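You operate a simulated robot arm through the tools that you are given. There is no shell and no other tool.

The job below is to be done with a simulated robot arm. You get a single attempt, and the scene is never put back.

Task
Get blower two's air flowing and throttle it to about 1.5 A.
Fine: stop it and let it rest, then move the green lever to bay 2, start it again and leave it running.

Only the result counts: the job must be done as asked and must still hold three seconds after the hand-in. Knocking over, shifting, dropping, spilling or breaking anything else fails it.

Robot
A 7-joint arm with a two-finger gripper, fixed in place. Base frame: the origin is on the floor under the middle of its stand, x ahead of it, y to its left, z up; the work surface is at about z = 0.78. Units: m, rad, N and s.
With the tool pointing down near the work surface it reaches from about 0.38 to 0.78 m from the base axis. Its first joint turns from -2.496 to 2.496 rad. Payload 2.45 kg.
Tool frame: the origin (TCP) lies between the finger pads and is the grasp point; the fingertips stand 0.026 m ahead of it; z points along the fingers, y is the line along which they close. The gripper opens to 0.096 m; its body begins 0.069 m behind the TCP.
Orientation is that of the tool frame in the base frame, as a unit quaternion [x, y, z, w]. With the fingers straight down and closing along the base's y, the tool's x points along the base's -x, its y along +y and its z along -z.

Tools
- The arm moves only by the tool nudge_tool. Its argument "motion" is one flat list of numbers, 7 for each row, row after row: the turn, a rotation vector about the base's x, y, z in rad, then the shift along the base's x, y, z in m, then the closure, from 0 (fully open) to 1 (shut). In form: [wx, wy, wz, dx, dy, dz, claw, wx, wy, wz, dx, dy, dz, claw, ...]. A call has 1 to 20 rows; each row shifts and turns the commanded pose from where the row before left it. A row lasts 0.2 s, in which the tool goes at most 0.05 m and 0.15 rad; a call with a longer step from one row to the next is refused whole, and so is a gripper value outside its range. A pose out of reach is approached as far as the arm can. The call stops where the force on the tool passes 50 N (or 10 N more than at its start, if that is more) or the arm is blocked; 0.2 s more then pass. Each finger travels about 0.05 m/s and halts on what it meets, pressing with about 30 N; the grip force reading is that of the motor and also rises with nothing between the fingers. The clock runs only during rows and for 0.2 s after the last one: add rows that do not move to give the fingers time. The reply holds the time, the measured pose of the TCP, the force on the tool along the base axes, the opening and the grip force, in the units named above and with some noise, with the torque about the TCP (base axes, N m) and any sound that the robot's microphone picked up.
- Cameras (640 x 400 px; columns grow to the right, rows downward): "scene" is fixed at [0.0509, -0.4992, 1.6278]; the picture's right is [0.23, -0.97, 0.00], its down [-0.71, -0.17, -0.69] and it looks along [0.67, 0.16, -0.73] (base axes); focal length 215 px, centre (320, 200). "wrist" rides on the gripper at [0.082, 0.003, -0.098] in the tool frame; the picture's right is [-0.04, 1.00, 0.00], its down [-0.73, -0.03, -0.68] and it looks along [-0.68, -0.03, 0.73] (tool axes); focal length 256 px, centre (320, 200). There is no depth. A picture from a camera that has moved, and an enlarged one, comes with that camera's place and axes in the base frame and with its lens.
- get_image(camera): a new picture of that camera. It takes no simulated time.
- raise_lower(by): slides the trunk up (or, below 0, down) by that many m; the arm rides with it, the base frame stays. It gives what a move gives, with no picture.
- zoom(camera, box): a new picture of the part [left, top, right, bottom] of that camera's present view, enlarged. It takes no simulated time.
- sign_off(): hands the job in; it is judged then, once.

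Places have to be worked out from the pictures, the camera data and where the tool is seen. Open the gripper and draw the arm clear of the work before you hand the job in, unless the task says otherwise.

The tools are called after "Request:" as a command line: name --argument value ..., lists and objects as JSON in quotes. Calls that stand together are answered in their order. nudge_tool: Moves the arm, as the interface text tells. Its arguments: {"type":"object","properties":{"motion":{"type":"array","items":{"type":"number"}}},"required":["motion"]} The other tools are called the same way: raise_lower (by) moves the trunk up or down; get_image (camera) takes a picture; zoom (camera, box) takes an enlarged picture of a part of a camera's view; sign_off () hands the job in.

At the start:

```text
time: 0.0
tcp_pos: [0.4635, -0.0319, 1.2645]
tcp_rot: [-0.001, 1.0, 0.0, 0.0]
force: [-0.3, 0.2, 0.4]
torque: [-0.01, -0.03, 0.01]
width: 0.0959
grip_force: 0.1
trunk travel left (down, up): [-0.575, 0.065]
```

scene: 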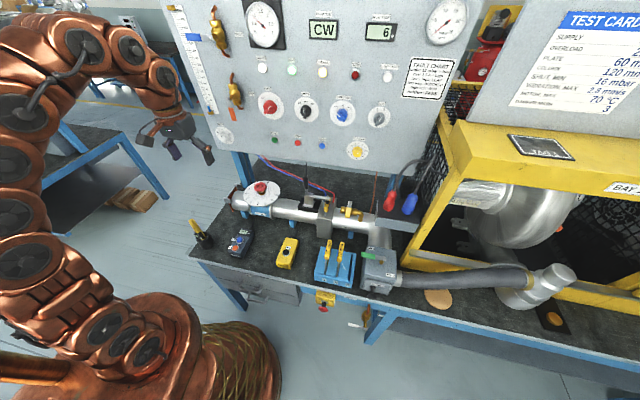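
wrist: 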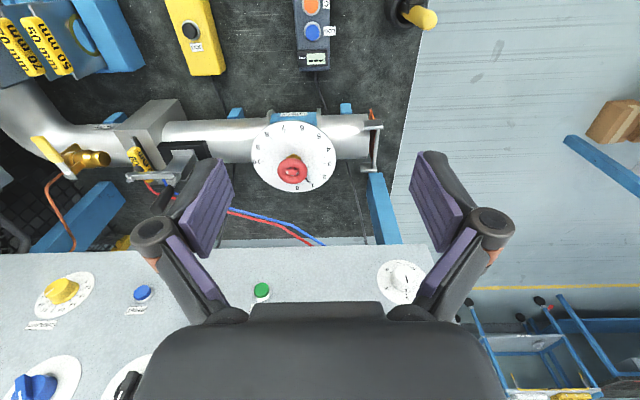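

The first pictures show a blower test bench with a panel, dials, labels, a diverter box and a test card. I'll zoom in to read the labels before moving anything.

Request:
zoom --camera "scene" --box '[160, 0, 320, 100]'

Request:
zoom --camera "scene" --box '[320, 0, 480, 100]'

Request:
zoom --camera "scene" --box '[480, 0, 640, 120]'

Request:
zoom --camera "scene" --box '[200, 80, 400, 180]'

Request:
zoom --camera "scene" --box '[180, 160, 340, 280]'

Request:
zoom --camera "scene" --box '[280, 180, 440, 340]'

Request:
zoom --camera "scene" --box '[420, 120, 640, 340]'

```text
4.00 times, centred on (240, 50) of scene
camera zoom: at [0.0509, -0.4992, 1.6278], right [0.23, -0.97, 0.0], down [-0.71, -0.17, -0.69], along [0.67, 0.16, -0.73], focal length 861 px, centre (640, 800)
```

zoom: 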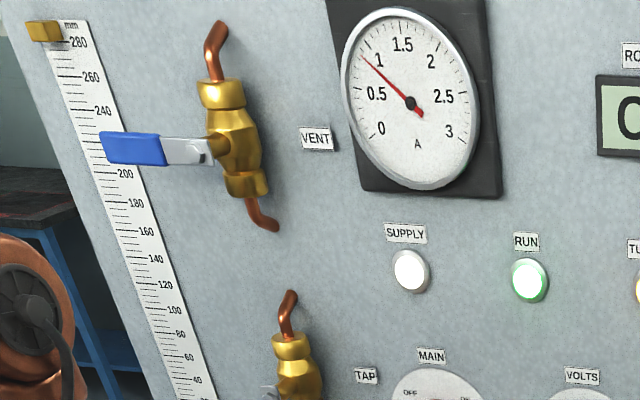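

```text
4.00 times, centred on (400, 50) of scene
camera zoom: at [0.0509, -0.4992, 1.6278], right [0.23, -0.97, 0.0], down [-0.71, -0.17, -0.69], along [0.67, 0.16, -0.73], focal length 861 px, centre (0, 800)
```

zoom: 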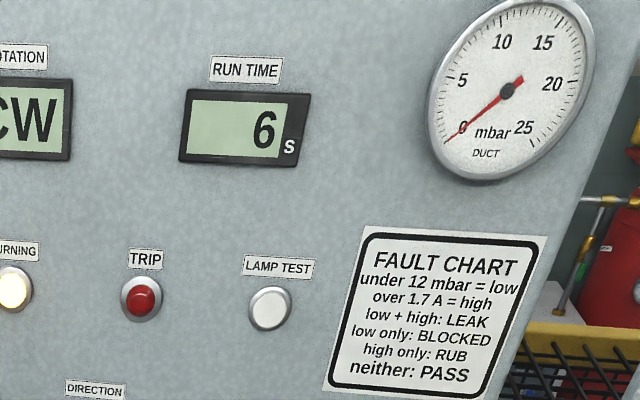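

```text
3.33 times, centred on (560, 60) of scene
camera zoom: at [0.0509, -0.4992, 1.6278], right [0.23, -0.97, 0.0], down [-0.71, -0.17, -0.69], along [0.67, 0.16, -0.73], focal length 718 px, centre (-480, 667)
```

zoom: 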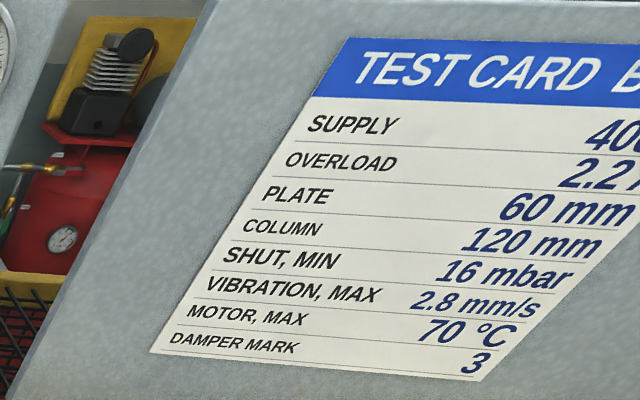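

```text
3.20 times, centred on (300, 130) of scene
camera zoom: at [0.0509, -0.4992, 1.6278], right [0.23, -0.97, 0.0], down [-0.71, -0.17, -0.69], along [0.67, 0.16, -0.73], focal length 689 px, centre (384, 424)
```

zoom: 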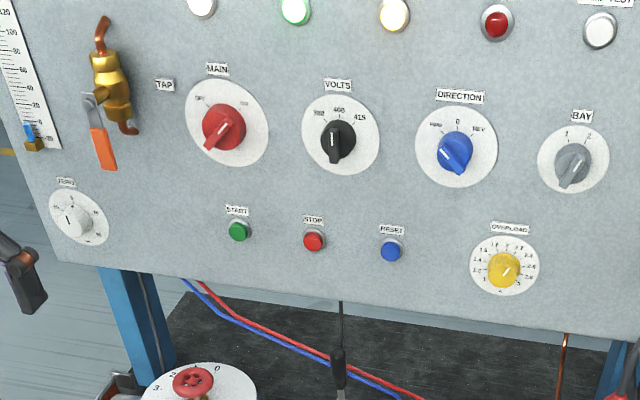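

```text
3.33 times, centred on (260, 220) of scene
camera zoom: at [0.0509, -0.4992, 1.6278], right [0.23, -0.97, 0.0], down [-0.71, -0.17, -0.69], along [0.67, 0.16, -0.73], focal length 718 px, centre (520, 133)
```

zoom: 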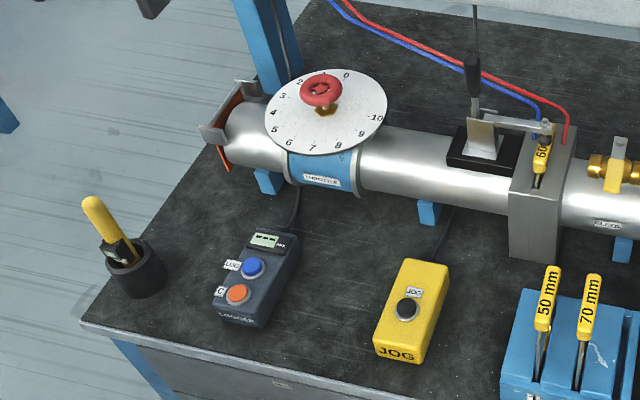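

```text
2.50 times, centred on (360, 260) of scene
camera zoom: at [0.0509, -0.4992, 1.6278], right [0.23, -0.97, 0.0], down [-0.71, -0.17, -0.69], along [0.67, 0.16, -0.73], focal length 538 px, centre (220, 50)
```

zoom: 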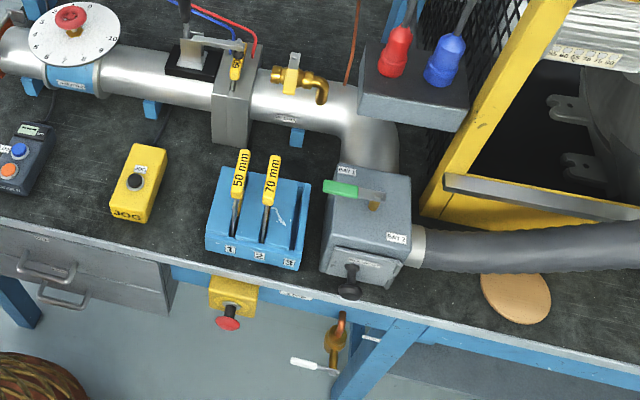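

```text
1.82 times, centred on (530, 230) of scene
camera zoom: at [0.0509, -0.4992, 1.6278], right [0.23, -0.97, 0.0], down [-0.71, -0.17, -0.69], along [0.67, 0.16, -0.73], focal length 392 px, centre (-62, 146)
```

zoom: 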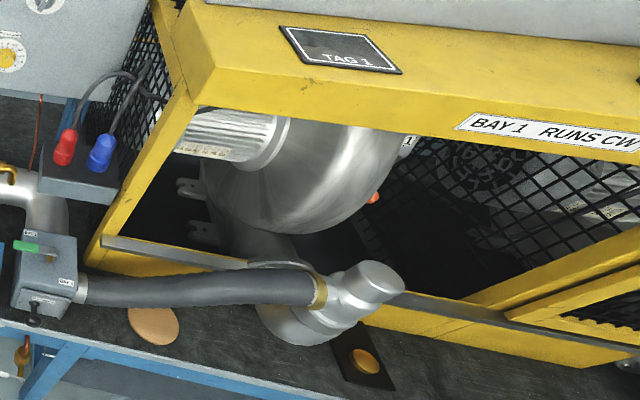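

The blower already shows RUN, TURNING and about 0.85 A, with 0 mbar in the duct. I need the selector positions and the lever labels, so I'll zoom in tighter.

Request:
zoom --camera "scene" --box '[360, 90, 400, 130]'

Request:
zoom --camera "scene" --box '[325, 90, 365, 130]'

Request:
zoom --camera "scene" --box '[250, 85, 330, 135]'

Request:
zoom --camera "scene" --box '[355, 225, 425, 305]'

Request:
zoom --camera "scene" --box '[235, 170, 295, 220]'

Request:
zoom --camera "scene" --box '[335, 135, 385, 165]'

Request:
zoom --camera "wrist" --box '[230, 100, 350, 220]'

Request:
zoom --camera "scene" --box '[540, 150, 640, 240]'

```text
10.00 times, centred on (380, 110) of scene
camera zoom: at [0.0509, -0.4992, 1.6278], right [0.23, -0.97, 0.0], down [-0.71, -0.17, -0.69], along [0.67, 0.16, -0.73], focal length 2154 px, centre (-280, 1100)
```

zoom: 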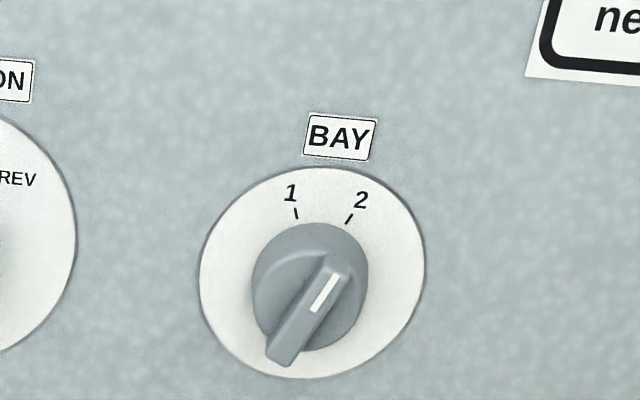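

```text
10.00 times, centred on (345, 110) of scene
camera zoom: at [0.0509, -0.4992, 1.6278], right [0.23, -0.97, 0.0], down [-0.71, -0.17, -0.69], along [0.67, 0.16, -0.73], focal length 2154 px, centre (70, 1100)
```

zoom: 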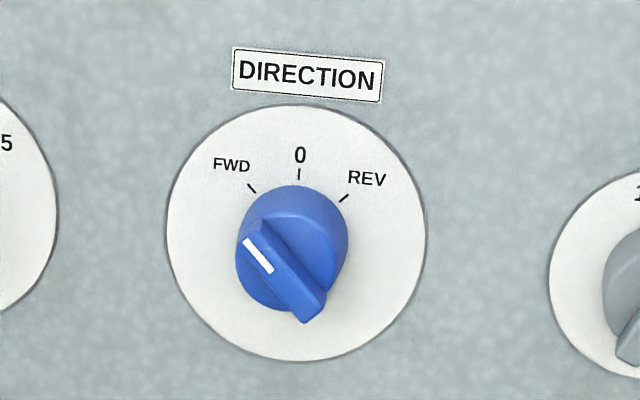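

```text
8.00 times, centred on (290, 110) of scene
camera zoom: at [0.0509, -0.4992, 1.6278], right [0.23, -0.97, 0.0], down [-0.71, -0.17, -0.69], along [0.67, 0.16, -0.73], focal length 1723 px, centre (560, 920)
```

zoom: 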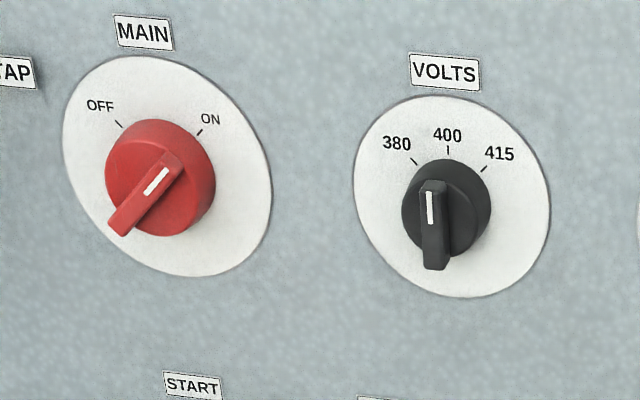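

```text
5.00 times, centred on (390, 265) of scene
camera zoom: at [0.0509, -0.4992, 1.6278], right [0.23, -0.97, 0.0], down [-0.71, -0.17, -0.69], along [0.67, 0.16, -0.73], focal length 1077 px, centre (-30, -125)
```

zoom: 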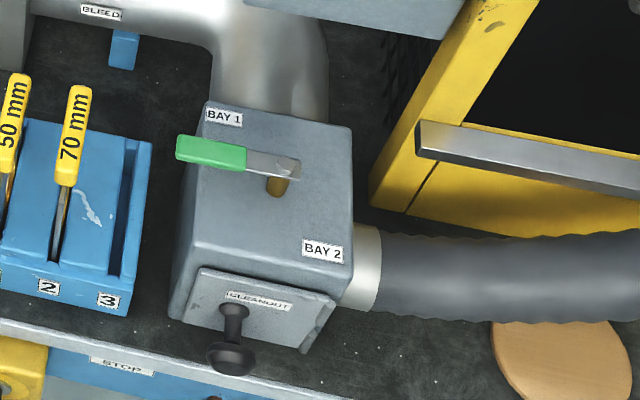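

```text
8.00 times, centred on (265, 195) of scene
camera zoom: at [0.0509, -0.4992, 1.6278], right [0.23, -0.97, 0.0], down [-0.71, -0.17, -0.69], along [0.67, 0.16, -0.73], focal length 1723 px, centre (760, 240)
```

zoom: 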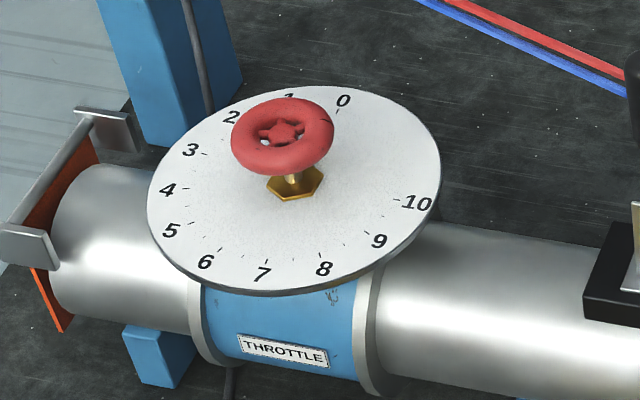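

```text
12.80 times, centred on (360, 150) of scene
camera zoom: at [0.0509, -0.4992, 1.6278], right [0.23, -0.97, 0.0], down [-0.71, -0.17, -0.69], along [0.67, 0.16, -0.73], focal length 2757 px, centre (-192, 840)
```

zoom: 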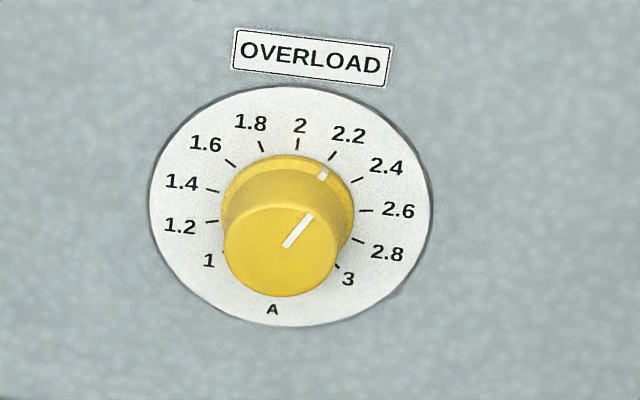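

```text
3.33 times, centred on (290, 160) of wrist
camera zoom: at [0.3818, -0.0277, 1.3635], right [0.04, 1.0, 0.0], down [0.73, -0.03, 0.68], along [0.68, -0.03, -0.73], focal length 853 px, centre (420, 333)
```

zoom: 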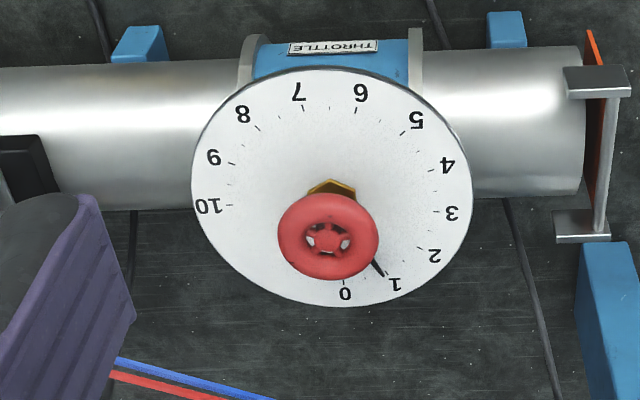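

```text
4.44 times, centred on (590, 195) of scene
camera zoom: at [0.0509, -0.4992, 1.6278], right [0.23, -0.97, 0.0], down [-0.71, -0.17, -0.69], along [0.67, 0.16, -0.73], focal length 957 px, centre (-880, 222)
```

zoom: 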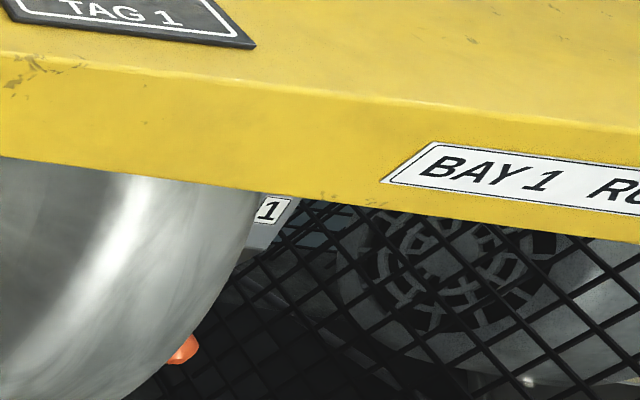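

The BAY selector reads 2, DIRECTION reads FWD and the throttle pointer is near 1. The green lever points at the BAY 1 side, so blower two is running into a closed path. I judge STOP to be near (0.766, -0.24, 1.16); I'll tilt the tool partway forward, shut the fingers and move in front of it.

Request:
nudge_tool --motion '[0, -0.131, 0, 0.008, -0.034, -0.01, 1, 0, -0.131, 0, 0.008, -0.034, -0.01, 1, 0, -0.131, 0, 0.008, -0.034, -0.01, 1, 0, -0.131, 0, 0.008, -0.034, -0.01, 1, 0, -0.131, 0, 0.008, -0.034, -0.01, 1, 0, -0.131, 0, 0.008, -0.034, -0.01, 1]'

```text
time: 1.4
tcp_pos: [0.5117, -0.2336, 1.203]
tcp_rot: [-0.001, 0.924, 0.001, 0.383]
force: [-0.1, -0.3, -0.4]
torque: [-0.02, 0.01, -0.03]
width: 0.0
grip_force: 28.6
trunk travel left (down, up): [-0.575, 0.065]
```

The arm followed well and the tool is now tilted 45°. I'll look through the wrist camera at the panel, and at the scene.

Request:
get_image --camera "wrist"

Request:
get_image --camera "scene"

```text
taken
camera wrist: at [0.3843, -0.2305, 1.2154], right [0.03, 1.0, 0.03], down [0.04, -0.03, 1.0], along [1.0, -0.03, -0.04], focal length 256 px, centre (320, 200)
```

wrist: 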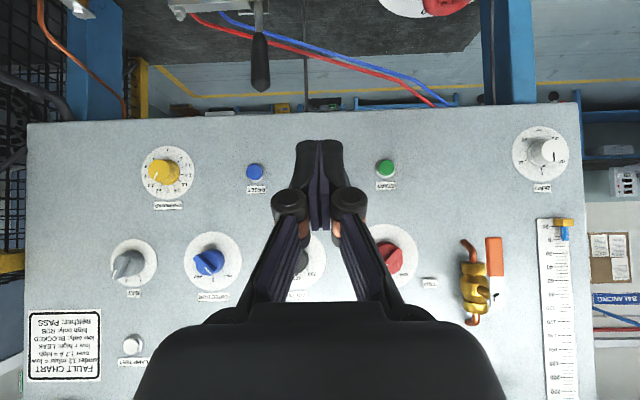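

```text
taken
```

scene: 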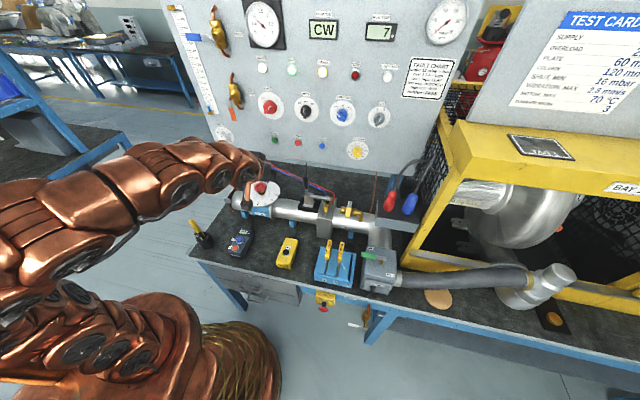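

STOP is behind the fingers, midway between RESET (y≈-0.339) and START (y≈-0.145), so about y = -0.241 and z = 1.155. I'll finish turning the tool to point straight at the panel and come closer, still about 0.1 m short of it.

Request:
nudge_tool --motion '[0, -0.131, 0, 0.02, -0.001, -0.008, 1, 0, -0.131, 0, 0.02, -0.001, -0.008, 1, 0, -0.131, 0, 0.02, -0.001, -0.008, 1, 0, -0.131, 0, 0.02, -0.001, -0.008, 1, 0, -0.131, 0, 0.02, -0.001, -0.008, 1, 0, -0.131, 0, 0.02, -0.001, -0.008, 1]'

```text
time: 2.8
tcp_pos: [0.631, -0.2413, 1.1578]
tcp_rot: [0.0, 0.705, 0.0, 0.709]
force: [-0.9, 0.2, 0.8]
torque: [-0.01, 0.04, -0.01]
width: 0.0
grip_force: 28.4
trunk travel left (down, up): [-0.575, 0.065]
```

The tool is now level, with tips at about x = 0.657. I'll check the alignment with STOP in both cameras.

Request:
get_image --camera "wrist"

Request:
zoom --camera "scene" --box '[200, 80, 400, 205]'

```text
taken
camera wrist: at [0.533, -0.237, 1.0757], right [0.0, 1.0, 0.04], down [-0.68, -0.03, 0.73], along [0.73, -0.03, 0.68], focal length 256 px, centre (320, 200)
```

wrist: 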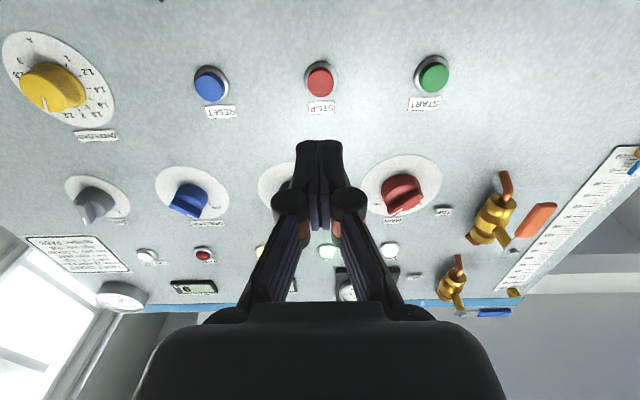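

```text
3.20 times, centred on (300, 142) of scene
camera zoom: at [0.0509, -0.4992, 1.6278], right [0.23, -0.97, 0.0], down [-0.71, -0.17, -0.69], along [0.67, 0.16, -0.73], focal length 689 px, centre (384, 384)
```

zoom: 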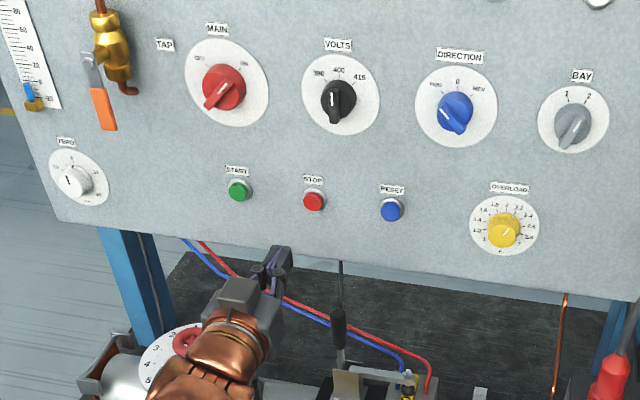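

STOP solves to about (0.77, -0.2405, 1.154), so I'm aligned within a few millimetres. I'll advance to just short of it and then creep the last part.

Request:
nudge_tool --motion '[0, 0, 0, 0.022, 0, -0.001, 1, 0, 0, 0, 0.022, 0, -0.001, 1, 0, 0, 0, 0.022, 0, -0.001, 1, 0, 0, 0, 0.022, 0, 0, 1, 0, 0, 0, 0.004, 0, 0, 1, 0, 0, 0, 0.004, 0, 0, 1, 0, 0, 0, 0.003, 0, 0, 1, 0, 0, 0, 0.003, 0, 0, 1]'

```text
time: 4.6
tcp_pos: [0.7341, -0.2432, 1.1534]
tcp_rot: [0.0, 0.706, 0.0, 0.708]
force: [-1.2, 0.4, -0.1]
torque: [0.01, 0.0, 0.01]
width: 0.0001
grip_force: 28.3
trunk travel left (down, up): [-0.575, 0.065]
```

The tips are at about x = 0.760 with no contact yet. I'll creep on in 3 mm steps and watch the force.

Request:
nudge_tool --motion '[0, 0, 0, 0.003, 0.001, 0, 1, 0, 0, 0, 0.003, 0, 0, 1, 0, 0, 0, 0.003, 0, 0, 1]'

Request:
zoom --camera "scene" --box '[200, 0, 440, 180]'

```text
time: 5.4
tcp_pos: [0.7431, -0.243, 1.1537]
tcp_rot: [0.0, 0.707, 0.0, 0.708]
force: [0.4, 0.2, -0.3]
torque: [0.02, 0.0, -0.02]
width: 0.0
grip_force: 28.3
trunk travel left (down, up): [-0.575, 0.065]
```

```text
2.22 times, centred on (320, 90) of scene
camera zoom: at [0.0509, -0.4992, 1.6278], right [0.23, -0.97, 0.0], down [-0.71, -0.17, -0.69], along [0.67, 0.16, -0.73], focal length 479 px, centre (320, 444)
```

zoom: 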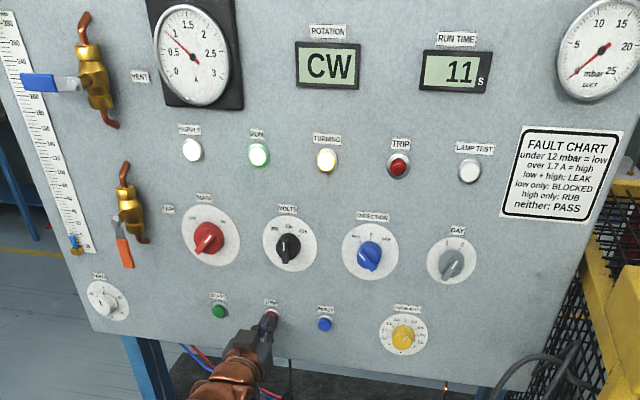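

The tips are at about 0.769, still without contact, and the blower is still running. I'll continue creeping.

Request:
nudge_tool --motion '[0, 0, 0, 0.003, 0, 0, 1, 0, 0, 0, 0.003, 0, 0, 1, 0, 0, 0, 0.002, 0, 0, 1]'

Request:
get_image --camera "wrist"

Request:
zoom --camera "scene" --box '[200, 0, 440, 180]'

```text
time: 6.2
tcp_pos: [0.749, -0.2409, 1.1536]
tcp_rot: [0.001, 0.707, -0.001, 0.707]
force: [-17.2, 1.5, -0.7]
torque: [-0.03, -0.01, 0.03]
width: 0.006
grip_force: 28.2
trunk travel left (down, up): [-0.575, 0.065]
heard: click
```

```text
taken
camera wrist: at [0.651, -0.2373, 1.0723], right [0.0, 1.0, 0.04], down [-0.68, -0.03, 0.73], along [0.73, -0.03, 0.68], focal length 256 px, centre (320, 200)
```

wrist: 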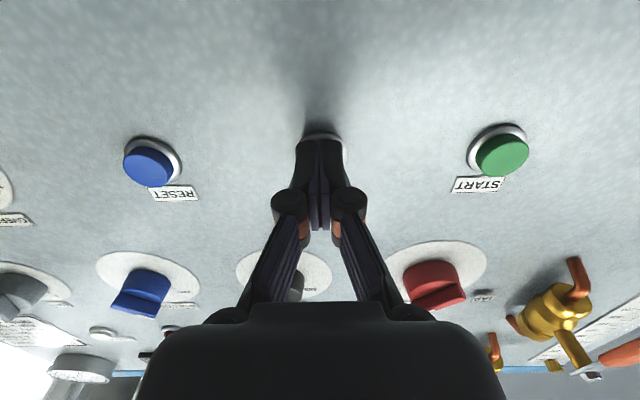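

```text
2.22 times, centred on (320, 90) of scene
camera zoom: at [0.0509, -0.4992, 1.6278], right [0.23, -0.97, 0.0], down [-0.71, -0.17, -0.69], along [0.67, 0.16, -0.73], focal length 479 px, centre (320, 444)
```

zoom: 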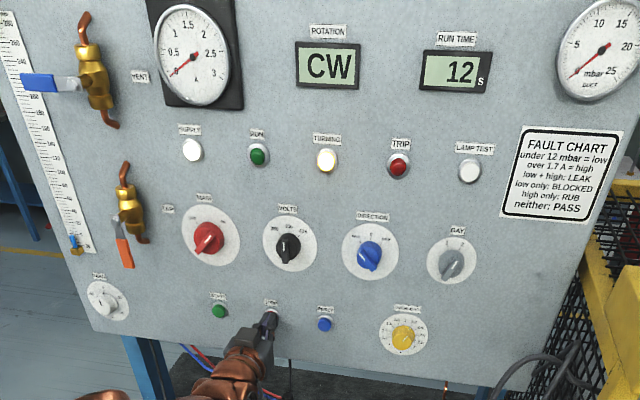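

It clicked: RUN is out and the current is 0, but TURNING is still lit, so the blower is coasting. I'll back off, point the tool down and swing towards the diverter for a look while it comes to rest.

Request:
nudge_tool --motion '[0, 0, 0, -0.04, 0, 0, 1, 0, 0, 0, -0.04, 0, 0, 1, 0, 0, 0, -0.04, 0, 0, 1, 0, 0.131, 0, -0.015, -0.009, 0.005, 1, 0, 0.131, 0, -0.015, -0.009, 0.005, 1, 0, 0.131, 0, -0.015, -0.009, 0.005, 1, 0, 0.131, 0, -0.015, -0.009, 0.005, 1, 0, 0.131, 0, -0.015, -0.009, 0.005, 1, 0, 0.131, 0, -0.015, -0.009, 0.005, 1, 0, 0.131, 0, -0.015, -0.009, 0.005, 1, 0, 0.131, 0, -0.015, -0.009, 0.005, 1, 0, 0.131, 0, -0.015, -0.009, 0.005, 1, 0, 0.131, 0, -0.015, -0.009, 0.005, 1, 0, 0.131, 0, -0.015, -0.009, 0.005, 1, 0, 0.13, 0, -0.015, -0.009, 0.005, 1, 0, 0, -0.131, 0, 0, 0, 1, 0, 0, -0.131, 0, 0, 0, 1, 0, 0, -0.131, 0, 0, 0, 1, 0, 0, -0.131, 0, 0, 0, 1]'

Request:
get_image --camera "wrist"

Request:
get_image --camera "scene"

```text
time: 10.2
tcp_pos: [0.4507, -0.3491, 1.2133]
tcp_rot: [0.26, 0.966, 0.0, 0.001]
force: [0.8, -0.2, 0.1]
torque: [-0.01, -0.01, 0.0]
width: 0.0
grip_force: 28.2
trunk travel left (down, up): [-0.575, 0.065]
```

```text
taken
camera wrist: at [0.3813, -0.3048, 1.312], right [0.54, 0.84, 0.0], down [0.62, -0.39, 0.68], along [0.57, -0.36, -0.73], focal length 256 px, centre (320, 200)
```

wrist: 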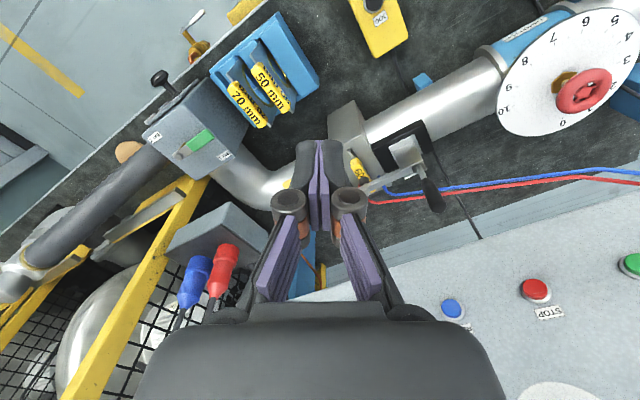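

```text
taken
```

scene: 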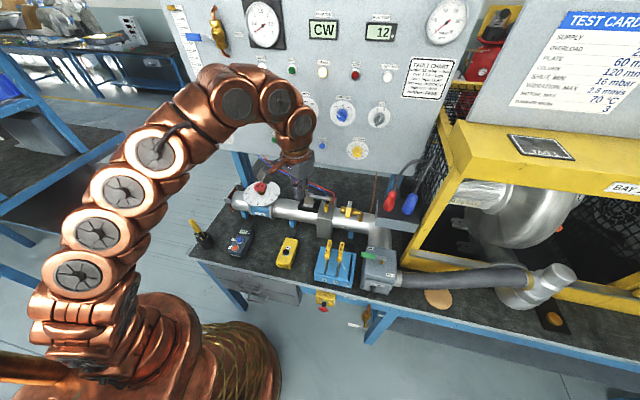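

The green handle solves to about (0.451, -0.574, 0.952). I'll zoom on the diverter from the wrist and check the TURNING lamp.

Request:
zoom --camera "wrist" --box '[120, 70, 280, 190]'

Request:
zoom --camera "scene" --box '[230, 0, 400, 100]'

Request:
zoom --camera "scene" --box '[350, 235, 410, 300]'

```text
3.33 times, centred on (200, 130) of wrist
camera zoom: at [0.3813, -0.3048, 1.312], right [0.54, 0.84, 0.0], down [0.62, -0.39, 0.68], along [0.57, -0.36, -0.73], focal length 853 px, centre (720, 433)
```

zoom: 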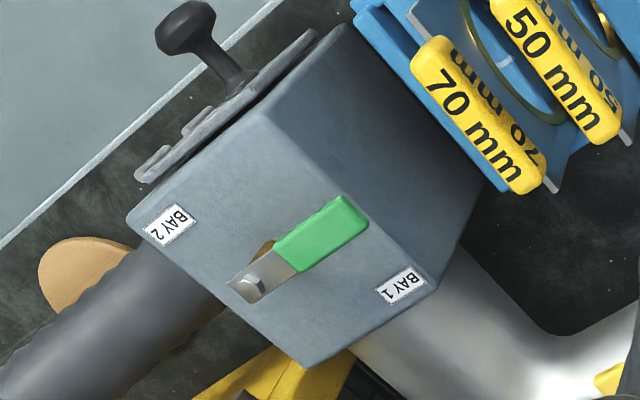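

```text
3.76 times, centred on (315, 50) of scene
camera zoom: at [0.0509, -0.4992, 1.6278], right [0.23, -0.97, 0.0], down [-0.71, -0.17, -0.69], along [0.67, 0.16, -0.73], focal length 811 px, centre (339, 765)
```

zoom: 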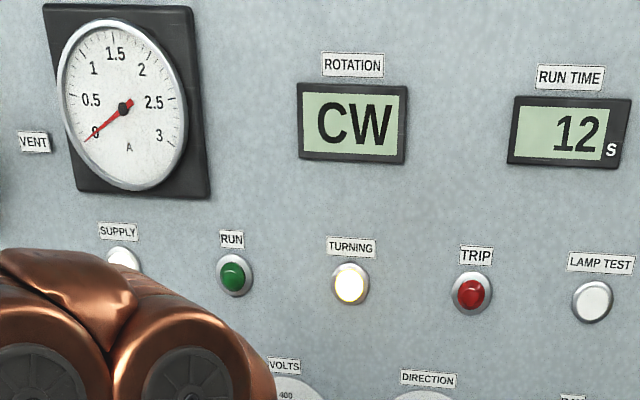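

```text
6.15 times, centred on (380, 268) of scene
camera zoom: at [0.0509, -0.4992, 1.6278], right [0.23, -0.97, 0.0], down [-0.71, -0.17, -0.69], along [0.67, 0.16, -0.73], focal length 1325 px, centre (-49, -215)
```

zoom: 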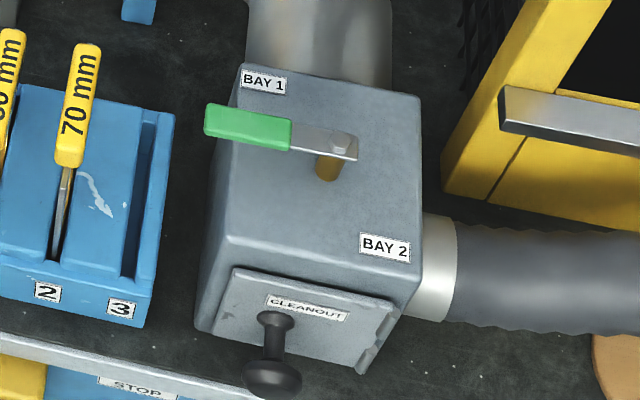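

TURNING is still lit, so I'll keep waiting. The lever points along +y from a pivot near (0.4515, -0.6245), and the label layout suggests BAY 2 is a quarter turn to the front. I want to see how close the shelf with the red and blue plugs is before going in.

Request:
zoom --camera "wrist" --box '[120, 120, 320, 320]'

Request:
zoom --camera "scene" --box '[340, 170, 440, 300]'

```text
2.00 times, centred on (220, 220) of wrist
camera zoom: at [0.3813, -0.3048, 1.312], right [0.54, 0.84, 0.0], down [0.62, -0.39, 0.68], along [0.57, -0.36, -0.73], focal length 512 px, centre (520, 160)
```

zoom: 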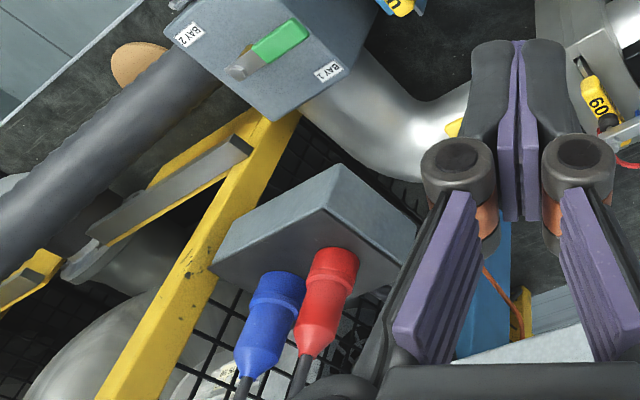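

```text
3.08 times, centred on (390, 235) of scene
camera zoom: at [0.0509, -0.4992, 1.6278], right [0.23, -0.97, 0.0], down [-0.71, -0.17, -0.69], along [0.67, 0.16, -0.73], focal length 663 px, centre (105, 92)
```

zoom: 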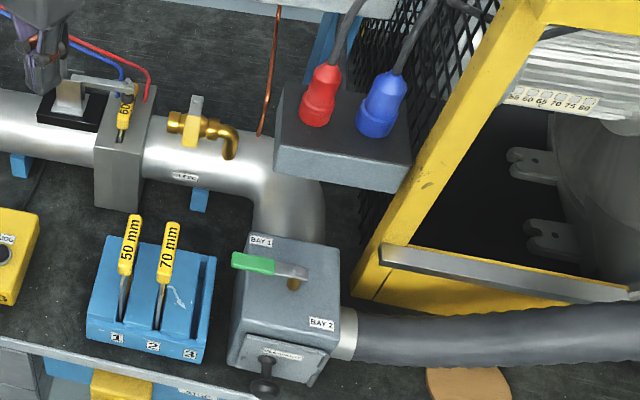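

The shelf's front edge is near x = 0.54 with its top at about z = 1.03, so a downward grip at x = 0.451 clears it by about 4 cm. I'll yaw until the fingers close along x, half open them, and move above the green handle while the blower coasts.

Request:
nudge_tool --motion '[0, 0, -0.131, 0, -0.0276, -0.0142, 0.5, 0, 0, -0.131, 0, -0.0276, -0.0142, 0.5, 0, 0, -0.131, 0, -0.0276, -0.0142, 0.5, 0, 0, -0.131, 0, -0.0276, -0.0142, 0.5, 0, 0, -0.131, 0, -0.0276, -0.0142, 0.5, 0, 0, -0.131, 0, -0.0276, -0.0142, 0.5, 0, 0, -0.131, 0, -0.0276, -0.0142, 0.5, 0, 0, -0.131, 0, -0.0276, -0.0142, 0.5]'

Request:
get_image --camera "wrist"

Request:
get_image --camera "scene"

```text
time: 12.0
tcp_pos: [0.3934, -0.4057, 1.0911]
tcp_rot: [0.439, 0.899, -0.001, 0.003]
force: [0.6, 0.0, 0.1]
torque: [0.02, 0.01, 0.02]
width: 0.0479
grip_force: 0.0
out of reach, approached as far as the arm can: row 1, 2, 3, 4, 5, 6, 7, 8
trunk travel left (down, up): [-0.575, 0.065]
```

```text
taken
camera wrist: at [0.3458, -0.3385, 1.1893], right [0.81, 0.58, 0.0], down [0.43, -0.59, 0.68], along [0.4, -0.55, -0.73], focal length 256 px, centre (320, 200)
```

wrist: 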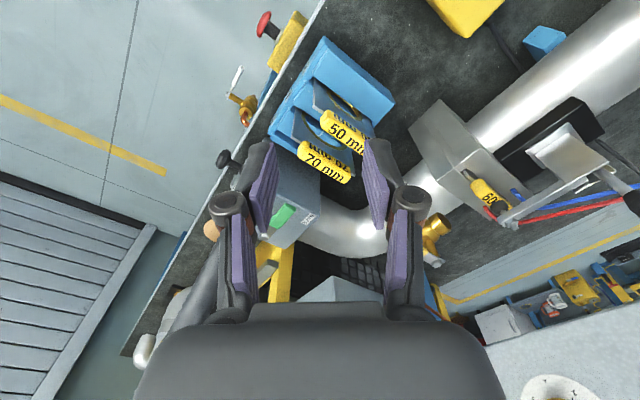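

```text
taken
```

scene: 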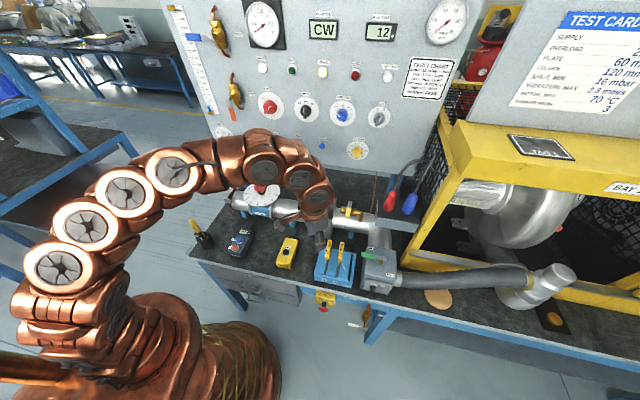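

The tool-down pose was out of reach at this height and the arm stopped at (0.393, -0.406, 1.091). I'll do a still row to see where the commanded pose stands, then check the TURNING lamp.

Request:
nudge_tool --motion '[0, 0, 0, 0, 0, 0, 0.5]'

Request:
zoom --camera "scene" --box '[230, 0, 400, 100]'

```text
time: 12.4
tcp_pos: [0.3941, -0.4053, 1.0916]
tcp_rot: [0.439, 0.899, 0.0, 0.002]
force: [-0.4, 0.3, 0.4]
torque: [-0.02, -0.04, -0.01]
width: 0.0479
grip_force: 0.0
trunk travel left (down, up): [-0.575, 0.065]
```

```text
3.76 times, centred on (315, 50) of scene
camera zoom: at [0.0509, -0.4992, 1.6278], right [0.23, -0.97, 0.0], down [-0.71, -0.17, -0.69], along [0.67, 0.16, -0.73], focal length 811 px, centre (339, 765)
```

zoom: 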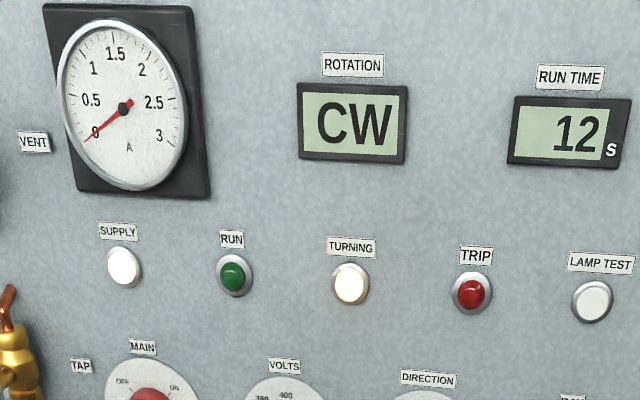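

The commanded pose resets to the measured one each call, which is good. TURNING is still lit. Raising the trunk should give more outward reach at the lever's height, so I'll do that while waiting.

Request:
raise_lower --by 0.064

```text
time: 13.4
tcp_pos: [0.3948, -0.4048, 1.1551]
tcp_rot: [0.439, 0.899, 0.0, 0.003]
force: [-0.6, 0.3, 0.4]
torque: [0.01, -0.02, 0.0]
width: 0.0481
grip_force: 0.0
trunk travel left (down, up): [-0.639, 0.001]
```

The trunk is up by 0.064 m. I'll go down to about z = 1.04, still above the plate handles, and then outward towards the lever without changing yaw.

Request:
nudge_tool --motion '[0, 0, 0, 0, 0, -0.029, 0.5, 0, 0, 0, 0, 0, -0.029, 0.5, 0, 0, 0, 0, 0, -0.029, 0.5, 0, 0, 0, 0, 0, -0.029, 0.5, 0, 0, 0, 0.012, -0.035, 0, 0.5, 0, 0, 0, 0.012, -0.035, 0, 0.5, 0, 0, 0, 0.012, -0.035, 0, 0.5, 0, 0, 0, 0.012, -0.035, 0, 0.5]'

Request:
get_image --camera "wrist"

Request:
get_image --camera "scene"

```text
time: 15.2
tcp_pos: [0.3881, -0.52, 1.0172]
tcp_rot: [0.434, 0.901, 0.003, 0.006]
force: [-0.3, 0.2, 0.7]
torque: [-0.01, -0.06, -0.03]
width: 0.0479
grip_force: 0.1
out of reach, approached as far as the arm can: row 6, 7, 8
trunk travel left (down, up): [-0.639, 0.001]
```

```text
taken
camera wrist: at [0.3389, -0.4531, 1.1156], right [0.81, 0.59, 0.01], down [0.42, -0.59, 0.69], along [0.41, -0.55, -0.73], focal length 256 px, centre (320, 200)
```

wrist: 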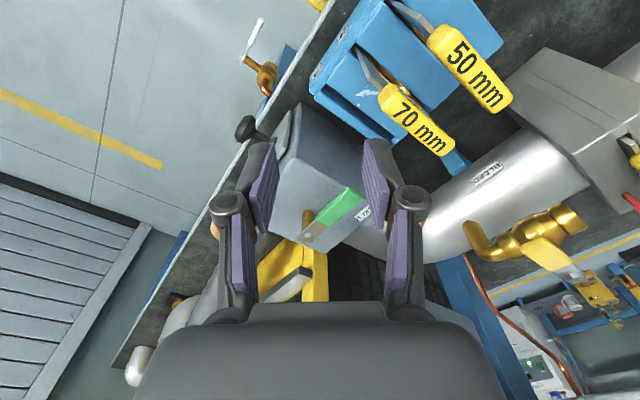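

```text
taken
```

scene: 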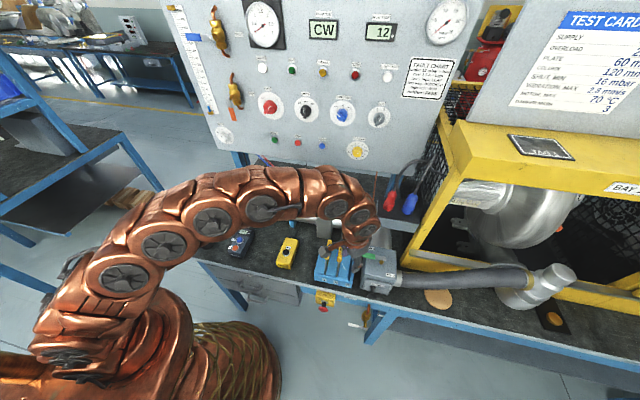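

The TURNING lamp now looks dark; I'll zoom to be sure. The tool-down pose is at its reach limit here, so I plan to tilt the fingers outward for the lever.

Request:
zoom --camera "scene" --box '[230, 0, 400, 100]'

Request:
zoom --camera "wrist" --box '[200, 100, 460, 300]'

```text
3.76 times, centred on (315, 50) of scene
camera zoom: at [0.0509, -0.4992, 1.6278], right [0.23, -0.97, 0.0], down [-0.71, -0.17, -0.69], along [0.67, 0.16, -0.73], focal length 811 px, centre (339, 765)
```

zoom: 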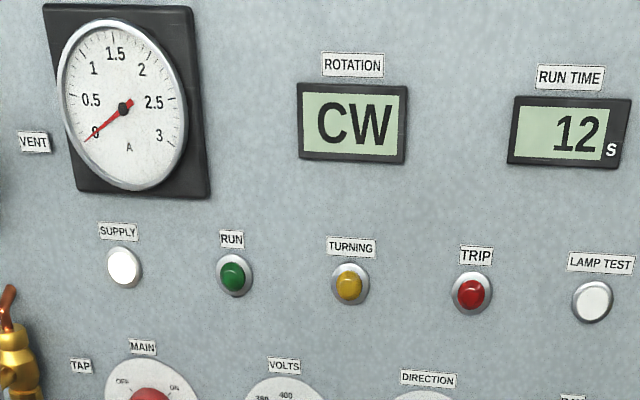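

```text
2.00 times, centred on (330, 200) of wrist
camera zoom: at [0.3389, -0.4531, 1.1156], right [0.81, 0.59, 0.01], down [0.42, -0.59, 0.69], along [0.41, -0.55, -0.73], focal length 512 px, centre (300, 200)
```

zoom: 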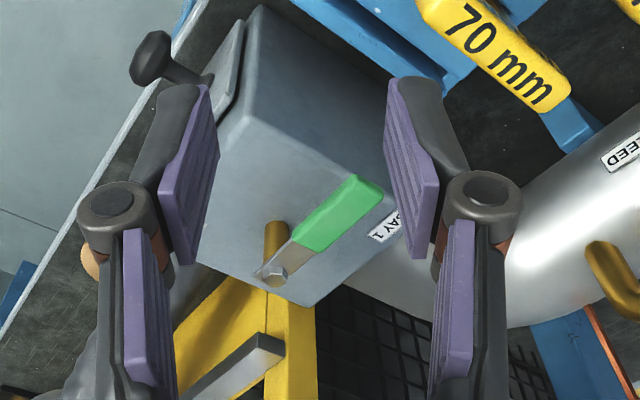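

TURNING is out, so the blower is at rest. The handle re-solves to (0.451, -0.574, 0.952). I'll tilt the fingers outward about 26°, shut them, and move to the panel side of the handle while still above it, ready to sweep it towards the front.

Request:
nudge_tool --motion '[-0.118, -0.0927, 0, 0, 0, 0.006, 1, -0.118, -0.0927, 0, 0, 0, 0.006, 1, -0.118, -0.0927, 0, 0, 0, 0.006, 1, 0, 0, 0, 0.025, -0.012, 0, 1, 0, 0, 0, 0.025, -0.012, 0, 1, 0, 0, 0, 0.025, -0.012, 0, 1, 0, 0, 0, 0.024, -0.01, 0, 1]'

Request:
get_image --camera "wrist"

Request:
zoom --camera "scene" --box '[280, 160, 480, 310]'

```text
time: 16.8
tcp_pos: [0.4869, -0.5641, 1.0378]
tcp_rot: [0.426, 0.876, -0.097, 0.203]
force: [0.7, -0.1, 0.0]
torque: [0.02, 0.01, 0.01]
width: 0.0001
grip_force: 28.2
trunk travel left (down, up): [-0.639, 0.001]
```

```text
taken
camera wrist: at [0.4179, -0.4713, 1.0892], right [0.81, 0.59, 0.02], down [0.2, -0.3, 0.93], along [0.55, -0.75, -0.36], focal length 256 px, centre (320, 200)
```

wrist: 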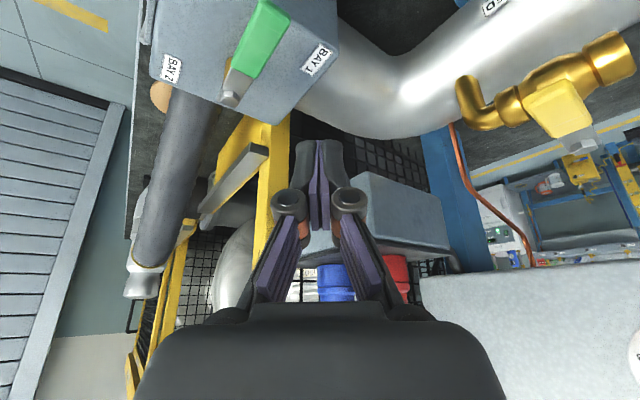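

```text
2.67 times, centred on (380, 235) of scene
camera zoom: at [0.0509, -0.4992, 1.6278], right [0.23, -0.97, 0.0], down [-0.71, -0.17, -0.69], along [0.67, 0.16, -0.73], focal length 574 px, centre (160, 107)
```

zoom: 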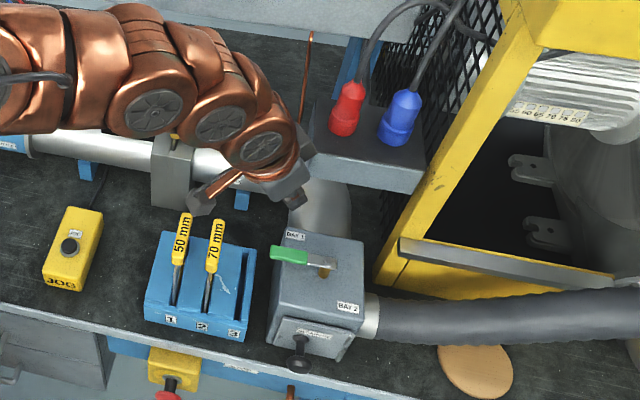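

The fingers sit above the panel side of the handle at (0.487, -0.564, 1.038). I'll go down to about z = 0.963, which keeps the tips over a centimetre above the box top.

Request:
nudge_tool --motion '[0, 0, 0, 0, 0, -0.025, 1, 0, 0, 0, 0, 0, -0.025, 1, 0, 0, 0, 0, 0, -0.018, 1, 0, 0, 0, 0, 0, -0.006, 1]'

Request:
get_image --camera "wrist"

Request:
zoom --camera "scene" --box '[320, 200, 440, 300]'

```text
time: 17.8
tcp_pos: [0.4856, -0.5638, 0.9614]
tcp_rot: [0.426, 0.876, -0.097, 0.204]
force: [-0.2, 1.0, 0.2]
torque: [0.0, 0.0, 0.03]
width: 0.0001
grip_force: 28.7
trunk travel left (down, up): [-0.639, 0.001]
```

```text
taken
camera wrist: at [0.4171, -0.4708, 1.0148], right [0.81, 0.59, 0.02], down [0.2, -0.3, 0.93], along [0.55, -0.75, -0.36], focal length 256 px, centre (320, 200)
```

wrist: 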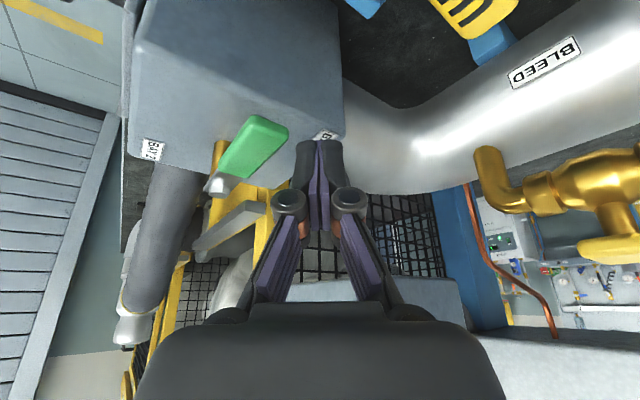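

```text
4.00 times, centred on (380, 250) of scene
camera zoom: at [0.0509, -0.4992, 1.6278], right [0.23, -0.97, 0.0], down [-0.71, -0.17, -0.69], along [0.67, 0.16, -0.73], focal length 861 px, centre (80, 0)
```

zoom: 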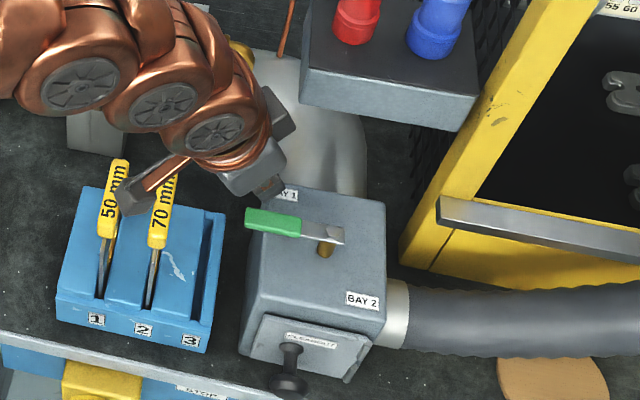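

The fingers are just beside the handle. I'll begin sweeping it around the pivot towards the front, about 45° first, in small steps.

Request:
nudge_tool --motion '[0, 0, 0, -0.006, -0.003, 0, 1, 0, 0, 0, -0.006, -0.0027, 0, 1, 0, 0, 0, -0.0075, 0.0019, 0, 1, 0, 0, 0, -0.0075, 0.0019, 0, 1, 0, 0, 0, -0.0077, 0, 0, 1, 0, 0, 0, -0.0077, 0, 0, 1, 0, 0, 0, -0.0075, -0.002, 0, 1, 0, 0, 0, -0.0075, -0.002, 0, 1]'

Request:
get_image --camera "wrist"

Request:
zoom --camera "scene" --box '[320, 200, 440, 300]'

```text
time: 19.6
tcp_pos: [0.4297, -0.5712, 0.9623]
tcp_rot: [0.427, 0.876, -0.097, 0.203]
force: [1.5, 1.6, 0.6]
torque: [0.06, -0.01, 0.04]
width: 0.0002
grip_force: 28.6
trunk travel left (down, up): [-0.639, 0.001]
```

```text
taken
camera wrist: at [0.36, -0.4763, 1.0146], right [0.81, 0.59, 0.02], down [0.2, -0.3, 0.93], along [0.55, -0.75, -0.36], focal length 256 px, centre (320, 200)
```

wrist: 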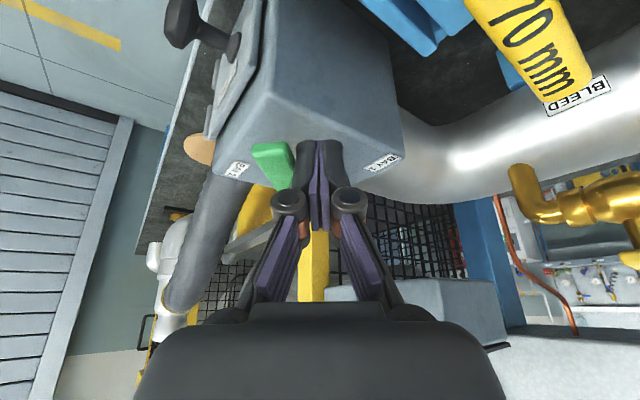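

```text
4.00 times, centred on (380, 250) of scene
camera zoom: at [0.0509, -0.4992, 1.6278], right [0.23, -0.97, 0.0], down [-0.71, -0.17, -0.69], along [0.67, 0.16, -0.73], focal length 861 px, centre (80, 0)
```

zoom: 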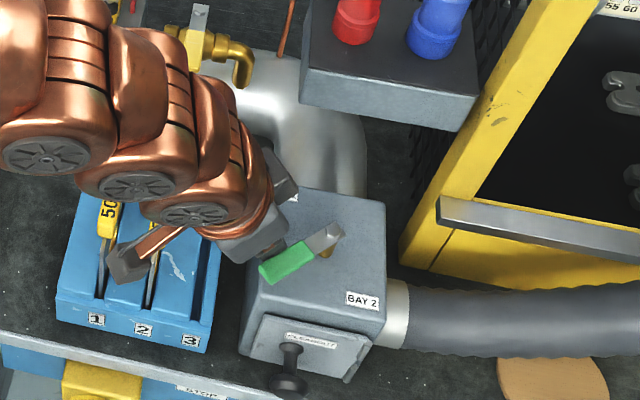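

The lever follows easily with about 2 N and is near 45°. I'll continue the arc to about 90°.

Request:
nudge_tool --motion '[0, 0, 0, -0.0067, -0.004, 0, 1, 0, 0, 0, -0.0067, -0.004, 0, 1, 0, 0, 0, -0.0054, -0.0056, 0, 1, 0, 0, 0, -0.0054, -0.0056, 0, 1, 0, 0, 0, -0.0038, -0.0067, 0, 1, 0, 0, 0, -0.0038, -0.0067, 0, 1]'

Request:
get_image --camera "wrist"

Request:
zoom --camera "scene" --box '[320, 200, 440, 300]'

```text
time: 21.0
tcp_pos: [0.4006, -0.5996, 0.9637]
tcp_rot: [0.425, 0.877, -0.097, 0.204]
force: [11.3, 29.4, 7.2]
torque: [0.28, -0.2, 0.32]
width: 0.0001
grip_force: 28.7
trunk travel left (down, up): [-0.639, 0.001]
```

```text
taken
camera wrist: at [0.3306, -0.5054, 1.0164], right [0.81, 0.59, 0.02], down [0.2, -0.3, 0.93], along [0.56, -0.75, -0.36], focal length 256 px, centre (320, 200)
```

wrist: 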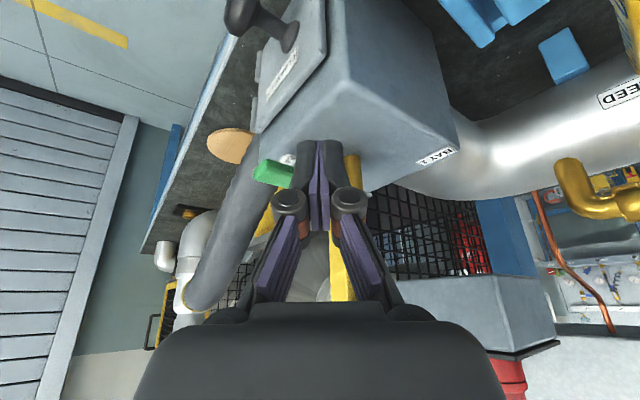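

```text
4.00 times, centred on (380, 250) of scene
camera zoom: at [0.0509, -0.4992, 1.6278], right [0.23, -0.97, 0.0], down [-0.71, -0.17, -0.69], along [0.67, 0.16, -0.73], focal length 861 px, centre (80, 0)
```

zoom: 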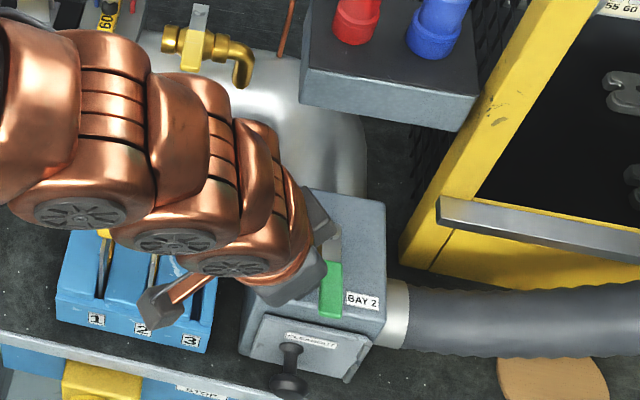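

The force rose to about 31 N, so the lever is at its end stop, pointing to the front beside the BAY 2 label. I'll back the fingers off and lift clear.

Request:
nudge_tool --motion '[0, 0, 0, 0.002, 0.01, 0, 1, 0, 0, 0, 0.002, 0.01, 0.002, 1, 0, 0, 0, 0, 0, 0.03, 1, 0, 0, 0, 0, 0, 0.04, 1, 0, 0, 0, 0, 0, 0.04, 1]'

Request:
get_image --camera "wrist"

Request:
get_image --camera "scene"

```text
time: 22.2
tcp_pos: [0.4037, -0.5862, 1.0756]
tcp_rot: [0.426, 0.876, -0.098, 0.204]
force: [0.4, 0.4, 0.6]
torque: [-0.03, 0.0, 0.03]
width: 0.0
grip_force: 29.0
trunk travel left (down, up): [-0.639, 0.001]
```

```text
taken
camera wrist: at [0.3342, -0.4917, 1.1276], right [0.81, 0.59, 0.02], down [0.2, -0.3, 0.93], along [0.55, -0.75, -0.36], focal length 256 px, centre (320, 200)
```

wrist: 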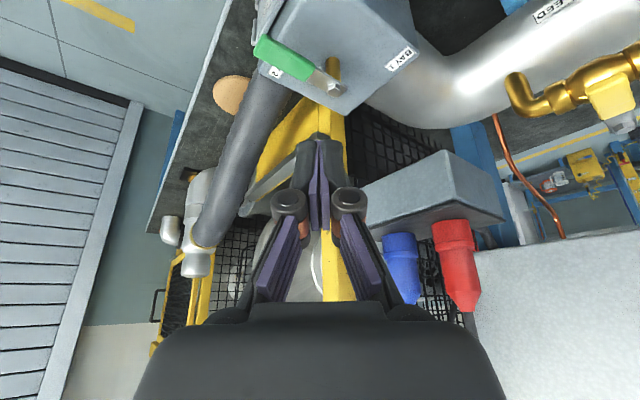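

```text
taken
```

scene: 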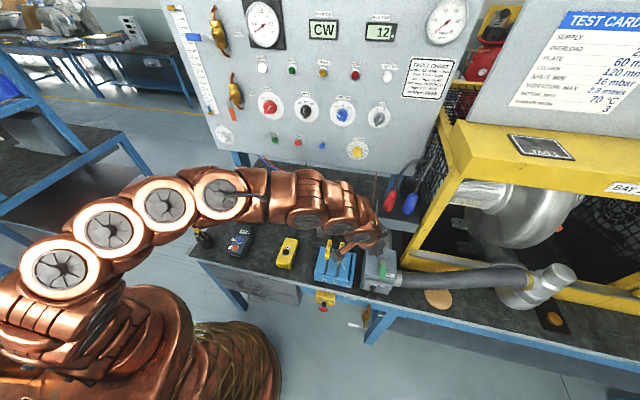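

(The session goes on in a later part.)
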